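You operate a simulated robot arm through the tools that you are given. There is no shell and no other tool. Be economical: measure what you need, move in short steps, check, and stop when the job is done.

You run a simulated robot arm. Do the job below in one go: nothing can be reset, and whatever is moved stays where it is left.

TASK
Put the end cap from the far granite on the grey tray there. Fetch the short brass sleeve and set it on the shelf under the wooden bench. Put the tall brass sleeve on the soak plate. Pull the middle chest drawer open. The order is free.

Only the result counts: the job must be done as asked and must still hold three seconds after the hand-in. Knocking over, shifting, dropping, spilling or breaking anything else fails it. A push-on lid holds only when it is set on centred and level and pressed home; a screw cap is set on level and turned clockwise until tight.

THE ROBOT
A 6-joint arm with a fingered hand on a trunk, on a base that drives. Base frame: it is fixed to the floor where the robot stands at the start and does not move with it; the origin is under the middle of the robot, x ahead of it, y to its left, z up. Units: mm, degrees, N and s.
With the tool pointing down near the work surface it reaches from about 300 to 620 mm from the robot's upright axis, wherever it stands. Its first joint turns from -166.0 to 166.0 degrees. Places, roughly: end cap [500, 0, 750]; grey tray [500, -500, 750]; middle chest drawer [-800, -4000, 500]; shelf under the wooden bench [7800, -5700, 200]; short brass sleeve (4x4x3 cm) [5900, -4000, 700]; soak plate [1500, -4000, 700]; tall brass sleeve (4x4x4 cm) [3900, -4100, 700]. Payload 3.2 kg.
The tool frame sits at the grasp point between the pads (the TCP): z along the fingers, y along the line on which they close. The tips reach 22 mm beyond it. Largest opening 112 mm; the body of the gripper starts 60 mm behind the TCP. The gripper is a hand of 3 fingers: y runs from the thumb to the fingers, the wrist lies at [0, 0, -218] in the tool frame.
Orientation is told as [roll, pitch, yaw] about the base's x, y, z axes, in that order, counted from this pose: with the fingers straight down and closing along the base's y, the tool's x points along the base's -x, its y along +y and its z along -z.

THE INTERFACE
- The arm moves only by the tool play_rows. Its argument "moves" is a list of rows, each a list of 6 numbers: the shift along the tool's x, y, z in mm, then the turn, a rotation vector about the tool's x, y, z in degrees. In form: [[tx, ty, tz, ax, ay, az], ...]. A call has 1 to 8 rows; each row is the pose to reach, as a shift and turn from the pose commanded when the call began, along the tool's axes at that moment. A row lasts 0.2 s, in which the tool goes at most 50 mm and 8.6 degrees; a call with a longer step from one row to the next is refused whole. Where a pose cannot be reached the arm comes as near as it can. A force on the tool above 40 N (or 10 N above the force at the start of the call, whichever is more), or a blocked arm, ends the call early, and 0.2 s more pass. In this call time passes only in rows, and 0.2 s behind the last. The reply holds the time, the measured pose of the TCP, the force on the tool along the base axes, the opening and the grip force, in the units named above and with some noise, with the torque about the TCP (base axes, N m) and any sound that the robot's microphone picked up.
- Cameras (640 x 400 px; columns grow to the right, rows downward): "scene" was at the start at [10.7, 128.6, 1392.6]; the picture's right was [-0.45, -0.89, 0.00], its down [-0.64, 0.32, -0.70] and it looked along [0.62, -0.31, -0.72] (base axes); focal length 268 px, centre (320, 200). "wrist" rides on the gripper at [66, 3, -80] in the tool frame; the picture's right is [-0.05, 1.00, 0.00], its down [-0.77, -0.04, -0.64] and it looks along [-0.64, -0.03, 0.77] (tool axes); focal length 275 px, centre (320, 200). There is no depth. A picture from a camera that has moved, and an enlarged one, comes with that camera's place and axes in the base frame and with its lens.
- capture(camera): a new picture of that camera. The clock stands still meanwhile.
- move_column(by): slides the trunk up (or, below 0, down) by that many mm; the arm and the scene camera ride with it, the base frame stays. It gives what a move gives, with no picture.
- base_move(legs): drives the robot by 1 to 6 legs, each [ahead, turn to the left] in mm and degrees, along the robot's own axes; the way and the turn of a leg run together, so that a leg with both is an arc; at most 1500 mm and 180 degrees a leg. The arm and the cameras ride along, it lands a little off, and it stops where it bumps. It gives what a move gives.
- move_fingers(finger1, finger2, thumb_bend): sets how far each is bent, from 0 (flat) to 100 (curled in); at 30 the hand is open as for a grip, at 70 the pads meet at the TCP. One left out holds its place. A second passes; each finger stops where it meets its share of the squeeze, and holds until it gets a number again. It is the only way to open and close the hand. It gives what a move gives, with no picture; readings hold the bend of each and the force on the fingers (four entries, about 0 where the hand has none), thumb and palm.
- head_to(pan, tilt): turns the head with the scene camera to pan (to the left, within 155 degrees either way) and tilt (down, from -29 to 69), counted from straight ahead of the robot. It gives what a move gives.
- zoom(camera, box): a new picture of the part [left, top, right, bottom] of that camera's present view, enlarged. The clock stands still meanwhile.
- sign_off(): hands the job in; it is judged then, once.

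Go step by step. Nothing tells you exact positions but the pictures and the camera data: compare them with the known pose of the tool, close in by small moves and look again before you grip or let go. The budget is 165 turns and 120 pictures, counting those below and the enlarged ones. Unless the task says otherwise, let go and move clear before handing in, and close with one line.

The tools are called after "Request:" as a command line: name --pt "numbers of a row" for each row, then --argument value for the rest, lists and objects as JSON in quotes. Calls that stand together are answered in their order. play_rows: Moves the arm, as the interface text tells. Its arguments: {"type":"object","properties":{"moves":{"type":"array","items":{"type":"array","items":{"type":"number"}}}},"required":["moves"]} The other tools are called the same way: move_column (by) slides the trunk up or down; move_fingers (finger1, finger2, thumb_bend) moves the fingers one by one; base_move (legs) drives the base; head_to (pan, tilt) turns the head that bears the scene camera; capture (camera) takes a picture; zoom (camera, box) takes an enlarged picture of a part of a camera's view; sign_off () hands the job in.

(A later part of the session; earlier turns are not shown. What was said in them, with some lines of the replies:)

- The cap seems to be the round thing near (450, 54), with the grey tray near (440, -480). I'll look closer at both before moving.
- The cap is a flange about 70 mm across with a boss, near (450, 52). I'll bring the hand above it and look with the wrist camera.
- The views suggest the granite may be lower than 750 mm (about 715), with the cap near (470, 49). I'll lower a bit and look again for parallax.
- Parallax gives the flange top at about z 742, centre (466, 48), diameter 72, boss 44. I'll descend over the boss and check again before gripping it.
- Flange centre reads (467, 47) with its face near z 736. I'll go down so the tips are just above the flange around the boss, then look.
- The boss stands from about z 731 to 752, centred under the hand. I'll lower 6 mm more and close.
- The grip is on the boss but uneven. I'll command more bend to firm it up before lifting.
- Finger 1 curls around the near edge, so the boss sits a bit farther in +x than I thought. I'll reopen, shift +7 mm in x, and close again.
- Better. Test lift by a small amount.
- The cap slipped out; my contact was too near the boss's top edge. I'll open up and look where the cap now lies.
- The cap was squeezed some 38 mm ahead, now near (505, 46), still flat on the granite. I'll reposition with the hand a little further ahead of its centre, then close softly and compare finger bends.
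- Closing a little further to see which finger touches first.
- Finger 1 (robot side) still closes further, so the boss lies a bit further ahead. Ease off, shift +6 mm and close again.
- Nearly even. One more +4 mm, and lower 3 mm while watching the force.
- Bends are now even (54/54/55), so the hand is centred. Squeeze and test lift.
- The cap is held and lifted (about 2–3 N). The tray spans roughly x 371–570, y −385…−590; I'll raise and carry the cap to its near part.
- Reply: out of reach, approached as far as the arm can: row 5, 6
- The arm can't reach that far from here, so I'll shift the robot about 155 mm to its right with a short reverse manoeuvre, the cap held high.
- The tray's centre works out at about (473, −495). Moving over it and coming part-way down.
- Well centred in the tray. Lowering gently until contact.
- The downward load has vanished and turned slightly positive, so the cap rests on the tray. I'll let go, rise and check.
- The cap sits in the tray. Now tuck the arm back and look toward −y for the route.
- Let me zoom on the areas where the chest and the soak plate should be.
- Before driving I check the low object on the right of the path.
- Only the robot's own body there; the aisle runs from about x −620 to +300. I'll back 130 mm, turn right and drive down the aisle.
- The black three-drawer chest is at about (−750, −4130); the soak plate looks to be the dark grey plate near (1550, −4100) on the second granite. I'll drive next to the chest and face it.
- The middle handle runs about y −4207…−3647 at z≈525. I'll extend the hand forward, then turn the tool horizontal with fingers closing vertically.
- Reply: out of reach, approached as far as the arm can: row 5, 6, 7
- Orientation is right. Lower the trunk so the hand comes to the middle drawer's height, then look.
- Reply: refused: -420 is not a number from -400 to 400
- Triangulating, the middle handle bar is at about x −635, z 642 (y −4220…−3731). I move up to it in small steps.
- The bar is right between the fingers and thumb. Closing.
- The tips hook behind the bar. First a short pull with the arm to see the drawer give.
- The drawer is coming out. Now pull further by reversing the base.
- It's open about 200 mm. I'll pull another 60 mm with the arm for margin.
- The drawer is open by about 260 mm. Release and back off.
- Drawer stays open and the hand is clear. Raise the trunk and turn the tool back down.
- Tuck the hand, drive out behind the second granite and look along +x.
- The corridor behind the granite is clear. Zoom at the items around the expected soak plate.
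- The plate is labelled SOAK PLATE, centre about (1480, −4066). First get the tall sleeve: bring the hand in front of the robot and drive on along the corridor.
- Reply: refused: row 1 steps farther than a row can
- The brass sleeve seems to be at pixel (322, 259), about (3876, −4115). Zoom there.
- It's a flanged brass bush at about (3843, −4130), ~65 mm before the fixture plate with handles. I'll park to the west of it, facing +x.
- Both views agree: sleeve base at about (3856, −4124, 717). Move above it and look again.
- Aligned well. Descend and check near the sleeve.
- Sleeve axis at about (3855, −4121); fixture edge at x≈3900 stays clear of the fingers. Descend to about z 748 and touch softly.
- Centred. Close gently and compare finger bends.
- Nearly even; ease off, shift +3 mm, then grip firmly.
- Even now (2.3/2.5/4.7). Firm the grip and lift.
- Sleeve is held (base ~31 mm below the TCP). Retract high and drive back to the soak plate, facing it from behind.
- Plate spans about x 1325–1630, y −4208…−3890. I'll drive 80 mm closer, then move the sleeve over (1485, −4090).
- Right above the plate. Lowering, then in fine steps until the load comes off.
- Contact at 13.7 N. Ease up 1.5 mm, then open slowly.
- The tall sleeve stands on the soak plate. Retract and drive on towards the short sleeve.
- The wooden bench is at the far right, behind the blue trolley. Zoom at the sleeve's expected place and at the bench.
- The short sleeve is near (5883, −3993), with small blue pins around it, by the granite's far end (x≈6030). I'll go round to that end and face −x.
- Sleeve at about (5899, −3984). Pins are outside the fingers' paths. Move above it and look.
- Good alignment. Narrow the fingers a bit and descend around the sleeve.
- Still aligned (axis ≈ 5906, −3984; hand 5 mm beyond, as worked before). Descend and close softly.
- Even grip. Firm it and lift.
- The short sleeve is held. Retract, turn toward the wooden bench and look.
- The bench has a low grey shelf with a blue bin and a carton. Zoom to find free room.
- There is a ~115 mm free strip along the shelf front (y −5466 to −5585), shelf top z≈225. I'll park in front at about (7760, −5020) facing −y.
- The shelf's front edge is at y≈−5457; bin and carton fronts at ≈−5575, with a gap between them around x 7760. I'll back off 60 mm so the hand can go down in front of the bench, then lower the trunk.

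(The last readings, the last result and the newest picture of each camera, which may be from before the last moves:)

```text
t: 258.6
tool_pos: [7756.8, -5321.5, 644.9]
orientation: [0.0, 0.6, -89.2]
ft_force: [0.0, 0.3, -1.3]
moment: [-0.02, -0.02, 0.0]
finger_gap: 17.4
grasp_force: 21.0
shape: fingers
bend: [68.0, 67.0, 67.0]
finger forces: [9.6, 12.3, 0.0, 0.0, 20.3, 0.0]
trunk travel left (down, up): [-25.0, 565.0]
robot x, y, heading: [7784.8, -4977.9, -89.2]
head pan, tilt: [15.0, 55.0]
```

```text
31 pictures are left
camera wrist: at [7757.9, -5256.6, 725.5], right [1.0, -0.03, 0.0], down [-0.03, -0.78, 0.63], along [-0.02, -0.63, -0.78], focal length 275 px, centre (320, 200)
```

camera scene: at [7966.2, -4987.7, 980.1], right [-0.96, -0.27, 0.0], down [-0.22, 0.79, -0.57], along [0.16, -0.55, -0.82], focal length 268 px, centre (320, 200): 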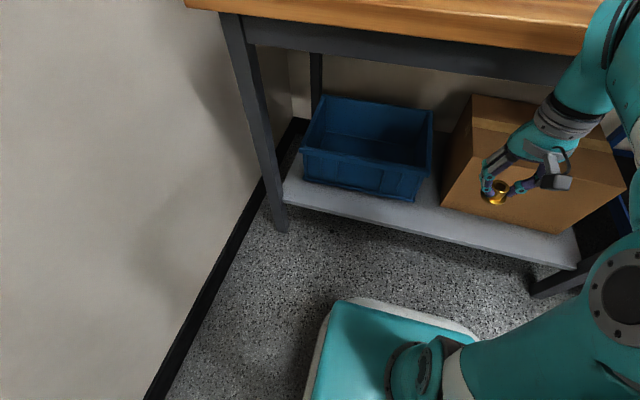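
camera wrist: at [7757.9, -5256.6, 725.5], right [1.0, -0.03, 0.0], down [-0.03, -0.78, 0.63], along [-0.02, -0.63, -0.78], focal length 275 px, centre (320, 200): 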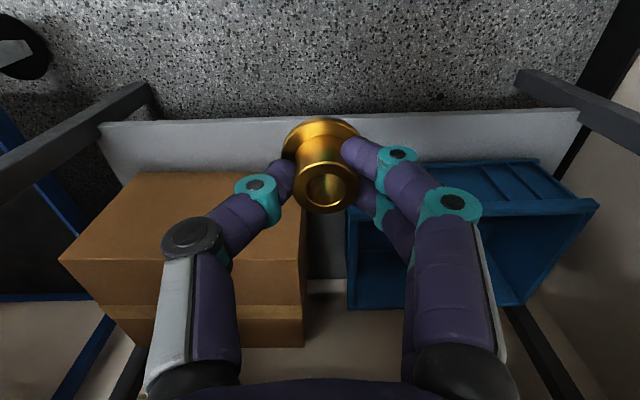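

The gap between carton and bin lies straight ahead. Lower the hand in front of the bench to z≈350 and look.

Request:
play_rows --pt "0 0 48 0 0 0" --pt "0 0 96 0 0 0" --pt "0 0 144 0 0 0" --pt "0 0 192 0 0 0" --pt "0 0 240 0 0 0" --pt "0 0 288 0 0 0"

Request:
capture --camera "wrist"

Request:
capture --camera "scene"

```text
t: 260.0
tool_pos: [7756.7, -5321.6, 354.9]
orientation: [0.1, 0.7, -89.2]
ft_force: [0.2, 0.5, -0.9]
moment: [-0.02, 0.0, 0.0]
finger_gap: 16.8
grasp_force: 21.3
shape: fingers
bend: [68.0, 67.0, 68.0]
finger forces: [10.1, 12.7, 0.0, 0.1, 19.8, 0.0]
trunk travel left (down, up): [-25.0, 565.0]
robot x, y, heading: [7784.1, -4981.8, -89.0]
head pan, tilt: [15.0, 55.0]
```

```text
30 pictures are left
camera wrist: at [7758.8, -5255.2, 436.7], right [1.0, -0.03, 0.0], down [-0.03, -0.78, 0.63], along [-0.02, -0.63, -0.78], focal length 275 px, centre (320, 200)
```

wrist: 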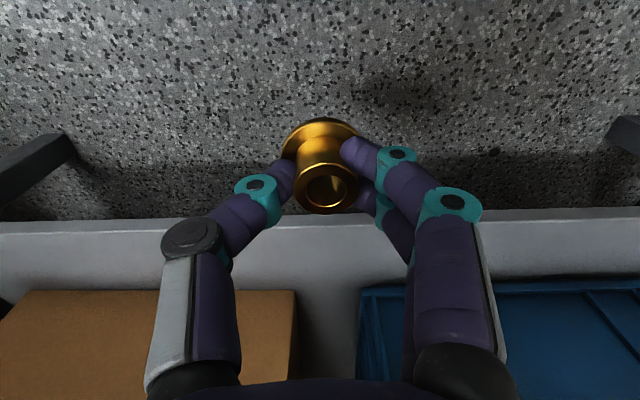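

```text
29 pictures are left
camera scene: at [7966.2, -4987.6, 980.1], right [-0.96, -0.27, 0.0], down [-0.22, 0.79, -0.57], along [0.16, -0.55, -0.82], focal length 268 px, centre (320, 200)
```

scene: 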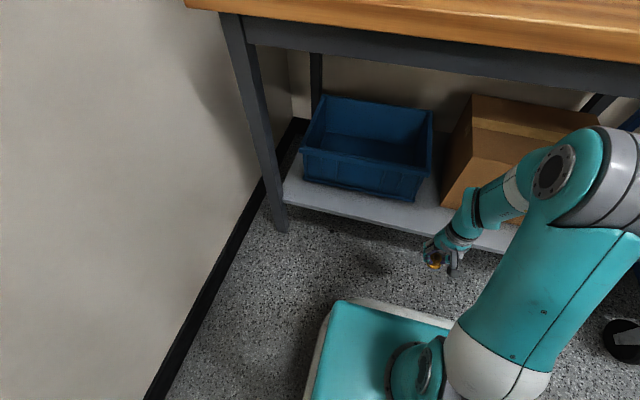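

The shelf top seems around z 200. I'll lower to z≈285 first (to keep the forearm low), then edge in under the bench and watch clearance.

Request:
play_rows --pt "0 0 35 0 0 0" --pt "0 0 70 0 0 0" --pt "-40 0 70 0 0 0" --pt "-80 0 70 0 0 0"

Request:
head_to --pan 0 --tilt 40

Request:
capture --camera "scene"

Request:
capture --camera "wrist"

```text
t: 261.0
tool_pos: [7757.4, -5398.3, 285.4]
orientation: [0.1, 0.5, -89.3]
ft_force: [-0.3, 0.0, -1.1]
moment: [0.01, 0.02, 0.0]
finger_gap: 16.4
grasp_force: 21.6
shape: fingers
bend: [68.0, 66.0, 68.0]
finger forces: [10.3, 12.8, 0.0, 0.0, 20.0, 0.1]
trunk travel left (down, up): [-25.0, 565.0]
robot x, y, heading: [7778.0, -4979.7, -89.3]
head pan, tilt: [15.0, 55.0]
```

```text
t: 261.8
tool_pos: [7758.5, -5397.8, 284.9]
orientation: [0.1, 0.6, -89.2]
ft_force: [-0.1, 0.5, -1.2]
moment: [-0.02, -0.04, 0.02]
finger_gap: 16.8
grasp_force: 22.3
shape: fingers
bend: [68.0, 66.0, 68.0]
finger forces: [10.3, 12.8, 0.1, 0.0, 20.0, 0.0]
trunk travel left (down, up): [-25.0, 565.0]
robot x, y, heading: [7779.5, -4982.4, -89.2]
head pan, tilt: [0.0, 40.0]
```

```text
28 pictures are left
camera scene: at [7947.8, -5003.4, 1000.7], right [-1.0, -0.01, 0.0], down [-0.01, 0.64, -0.77], along [0.01, -0.77, -0.64], focal length 268 px, centre (320, 200)
```

scene: 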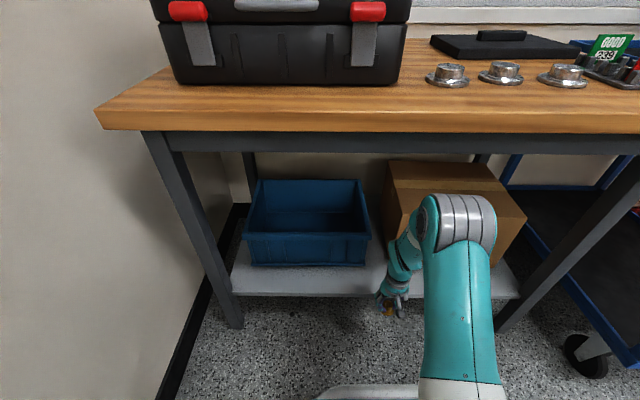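

```text
27 pictures are left
camera wrist: at [7759.1, -5332.4, 366.1], right [1.0, -0.03, 0.0], down [-0.03, -0.78, 0.63], along [-0.02, -0.63, -0.78], focal length 275 px, centre (320, 200)
```

wrist: 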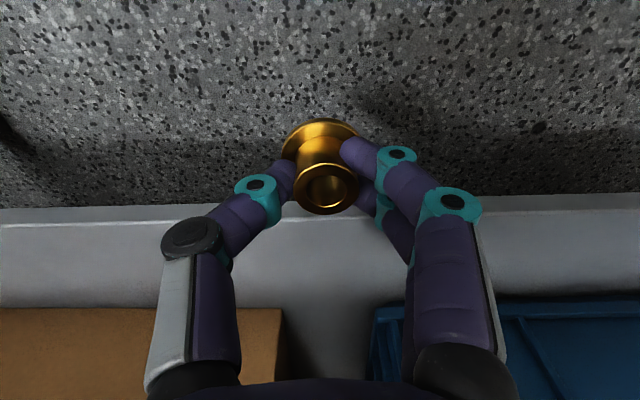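

Clearance still good. Move in 60 mm more and check the elbow.

Request:
play_rows --pt "-30 0 0 0 0 0" --pt "-60 0 0 0 0 0"

Request:
capture --camera "scene"

Request:
capture --camera "wrist"

```text
t: 262.4
tool_pos: [7759.5, -5458.9, 286.0]
orientation: [0.1, 0.6, -89.3]
ft_force: [-0.1, -0.6, -0.8]
moment: [0.01, 0.02, 0.0]
finger_gap: 16.6
grasp_force: 21.5
shape: fingers
bend: [68.0, 66.0, 68.0]
finger forces: [10.4, 12.7, 0.1, 0.1, 19.8, 0.0]
trunk travel left (down, up): [-25.0, 565.0]
robot x, y, heading: [7780.4, -4982.2, -89.4]
head pan, tilt: [0.0, 40.0]
```

```text
26 pictures are left
camera scene: at [7947.8, -5003.3, 1000.8], right [-1.0, -0.01, 0.0], down [-0.01, 0.64, -0.77], along [0.01, -0.77, -0.64], focal length 268 px, centre (320, 200)
```

scene: 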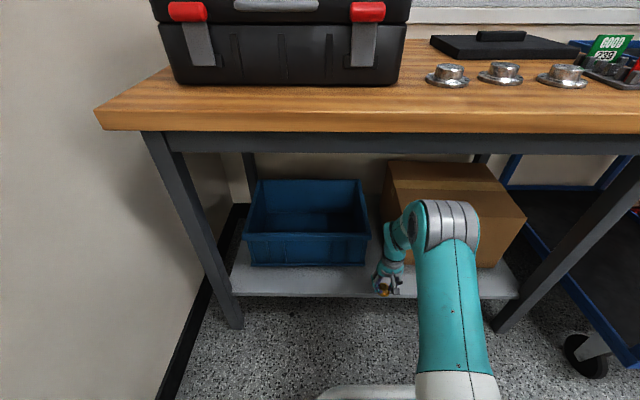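

```text
25 pictures are left
camera wrist: at [7760.1, -5392.1, 366.4], right [1.0, -0.03, 0.0], down [-0.03, -0.78, 0.63], along [-0.02, -0.63, -0.78], focal length 275 px, centre (320, 200)
```

wrist: 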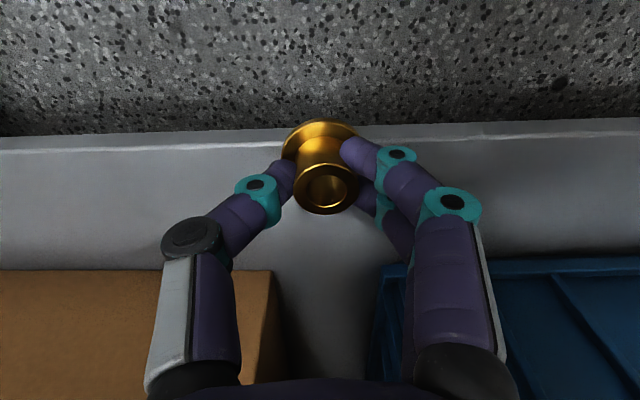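

Triangulated: shelf top z≈222, front edge y≈−5465. Move in to y≈−5520 and lower to just above the shelf.

Request:
play_rows --pt "-30 0 0 0 0 0" --pt "-60 0 5 0 0 0" --pt "-60 0 22 0 0 0"

Request:
capture --camera "wrist"

Request:
capture --camera "scene"

```text
t: 263.2
tool_pos: [7759.0, -5517.7, 263.8]
orientation: [0.1, 0.6, -89.1]
ft_force: [0.0, 0.4, -0.4]
moment: [-0.02, 0.01, 0.02]
finger_gap: 16.8
grasp_force: 21.5
shape: fingers
bend: [68.0, 66.0, 68.0]
finger forces: [10.3, 12.8, 0.1, 0.0, 19.9, 0.0]
trunk travel left (down, up): [-25.0, 565.0]
robot x, y, heading: [7784.7, -4978.3, -89.2]
head pan, tilt: [0.0, 40.0]
```

```text
24 pictures are left
camera wrist: at [7761.4, -5452.1, 344.7], right [1.0, -0.03, 0.0], down [-0.03, -0.78, 0.63], along [-0.02, -0.63, -0.78], focal length 275 px, centre (320, 200)
```

wrist: 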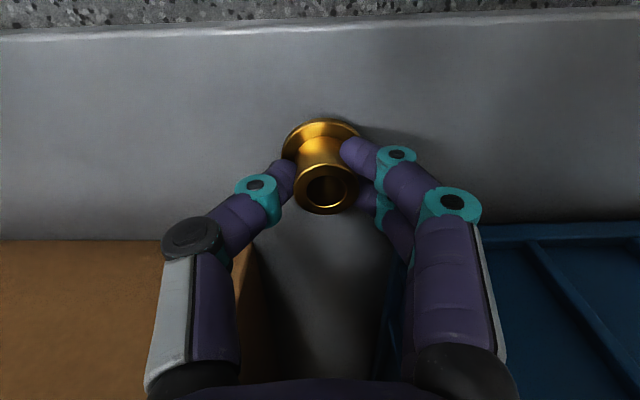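

```text
23 pictures are left
camera scene: at [7947.8, -5003.4, 1000.8], right [-1.0, -0.01, 0.0], down [-0.01, 0.64, -0.77], along [0.01, -0.77, -0.64], focal length 268 px, centre (320, 200)
```

scene: 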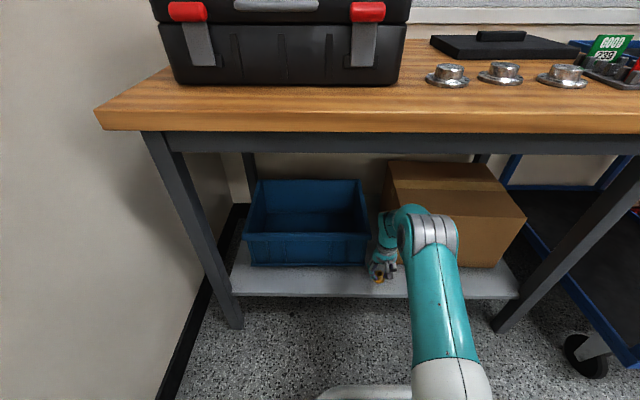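

Over the strip between edge and carton/bin. Lower in fine steps to contact.

Request:
play_rows --pt "0 0 4 0 0 0" --pt "0 0 8 0 0 0"

Request:
play_rows --pt "0 0 2 0 0 0"

```text
t: 263.8
tool_pos: [7759.3, -5517.8, 256.0]
orientation: [0.1, 0.5, -89.2]
ft_force: [-0.3, 2.2, 4.6]
moment: [-0.01, -0.1, 0.04]
finger_gap: 16.3
grasp_force: 22.7
shape: fingers
bend: [69.0, 67.0, 68.0]
finger forces: [11.8, 12.8, 0.0, 0.0, 21.2, 0.0]
trunk travel left (down, up): [-25.0, 565.0]
robot x, y, heading: [7784.7, -4976.7, -89.1]
head pan, tilt: [0.0, 40.0]
```

```text
t: 264.2
tool_pos: [7759.4, -5517.8, 254.5]
orientation: [0.2, 0.4, -89.2]
ft_force: [-0.2, 1.6, 14.5]
moment: [-0.04, -0.15, -0.02]
finger_gap: 16.1
grasp_force: 24.8
shape: fingers
bend: [70.0, 68.0, 68.0]
finger forces: [12.7, 14.0, 0.0, 0.0, 22.8, 0.1]
trunk travel left (down, up): [-25.0, 565.0]
robot x, y, heading: [7784.7, -4979.2, -89.4]
head pan, tilt: [0.0, 40.0]
```

In contact. Ease up 1.5 mm, release in two stages and look.

Request:
play_rows --pt "0 0 -1.8 0 0 0"

Request:
move_fingers --finger1 60 --finger2 60 --thumb_bend 60

Request:
move_fingers --finger1 44 --finger2 44 --thumb_bend 44

Request:
capture --camera "wrist"

```text
t: 264.6
tool_pos: [7759.9, -5518.1, 254.9]
orientation: [0.1, 0.5, -89.3]
ft_force: [-0.1, -0.6, 11.8]
moment: [-0.04, -0.12, 0.0]
finger_gap: 16.0
grasp_force: 24.4
shape: fingers
bend: [70.0, 68.0, 68.0]
finger forces: [11.7, 14.1, 0.0, 0.0, 22.7, 0.1]
trunk travel left (down, up): [-25.0, 565.0]
robot x, y, heading: [7782.4, -4980.1, -89.0]
head pan, tilt: [0.0, 40.0]
```

```text
t: 265.6
tool_pos: [7760.1, -5517.5, 255.9]
orientation: [0.1, 0.6, -89.2]
ft_force: [0.2, -0.6, 0.1]
moment: [0.0, 0.02, 0.0]
finger_gap: 26.4
grasp_force: 0.0
shape: fingers
bend: [60.0, 60.0, 60.0]
finger forces: [0.0, 0.0, 0.1, 0.1, 0.1, 0.1]
trunk travel left (down, up): [-25.0, 565.0]
robot x, y, heading: [7783.2, -4981.6, -89.2]
head pan, tilt: [0.0, 40.0]
```

```text
t: 266.6
tool_pos: [7759.3, -5517.3, 255.2]
orientation: [0.0, 0.5, -89.2]
ft_force: [-0.5, 0.5, 1.2]
moment: [0.01, -0.01, 0.02]
finger_gap: 71.6
grasp_force: 0.1
shape: fingers
bend: [44.0, 44.0, 44.0]
finger forces: [0.0, 0.0, 0.1, 0.0, 0.0, 0.0]
trunk travel left (down, up): [-25.0, 565.0]
robot x, y, heading: [7783.4, -4980.8, -89.1]
head pan, tilt: [0.0, 40.0]
```

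```text
22 pictures are left
camera wrist: at [7760.7, -5452.1, 335.6], right [1.0, -0.03, 0.0], down [-0.03, -0.78, 0.63], along [-0.02, -0.63, -0.78], focal length 275 px, centre (320, 200)
```

wrist: 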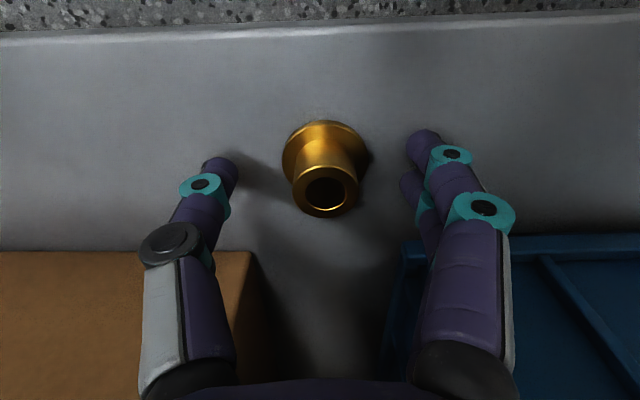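

The sleeve stands on the shelf. Rise 35 mm (tips clear its top), then withdraw.

Request:
play_rows --pt "0 0 -18 0 0 0" --pt "0 0 -36 0 0 0" --pt "45 0 -36 0 0 0" --pt "90 0 -36 0 0 0" --pt "135 0 -36 0 0 0" --pt "180 0 -36 0 0 0"

Request:
capture --camera "wrist"

Request:
capture --camera "scene"

```text
t: 268.0
tool_pos: [7757.3, -5337.3, 290.5]
orientation: [0.1, 0.6, -89.2]
ft_force: [0.5, 0.8, -0.3]
moment: [0.03, -0.01, -0.01]
finger_gap: 71.8
grasp_force: 0.0
shape: fingers
bend: [44.0, 44.0, 44.0]
finger forces: [0.0, 0.0, 0.1, 0.1, 0.1, 0.1]
trunk travel left (down, up): [-25.0, 565.0]
robot x, y, heading: [7787.4, -4980.1, -89.0]
head pan, tilt: [0.0, 40.0]
```

```text
21 pictures are left
camera wrist: at [7759.0, -5271.1, 371.6], right [1.0, -0.03, 0.0], down [-0.03, -0.78, 0.63], along [-0.02, -0.63, -0.78], focal length 275 px, centre (320, 200)
```

wrist: 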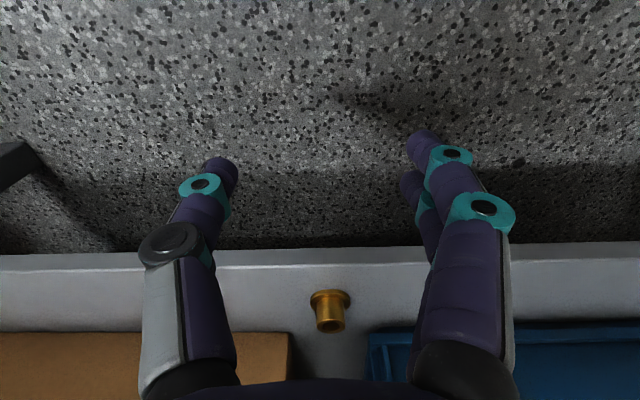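

```text
20 pictures are left
camera scene: at [7947.8, -5003.4, 1000.7], right [-1.0, -0.01, 0.0], down [-0.01, 0.64, -0.77], along [0.01, -0.77, -0.64], focal length 268 px, centre (320, 200)
```

scene: 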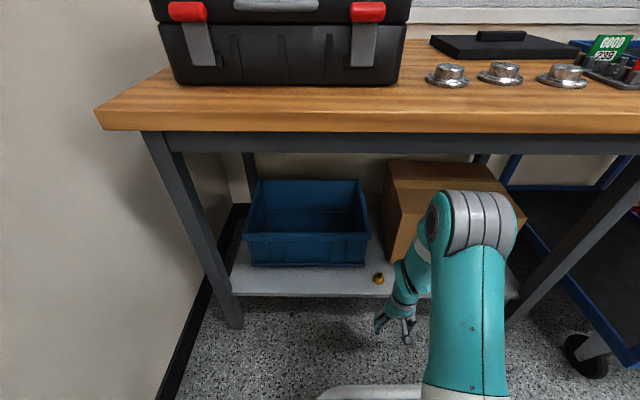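

The sleeve stands on the shelf and the hand is clear. The cap, tall sleeve and drawer were also checked in place, so I'm handing in.

Request:
sign_off

```text
The job is handed in.
```

All four parts of the job are done and handed in: the end cap is on the grey tray, the tall sleeve is on the soak plate, the short sleeve is on the shelf under the bench, and the middle chest drawer is open about 260 mm.
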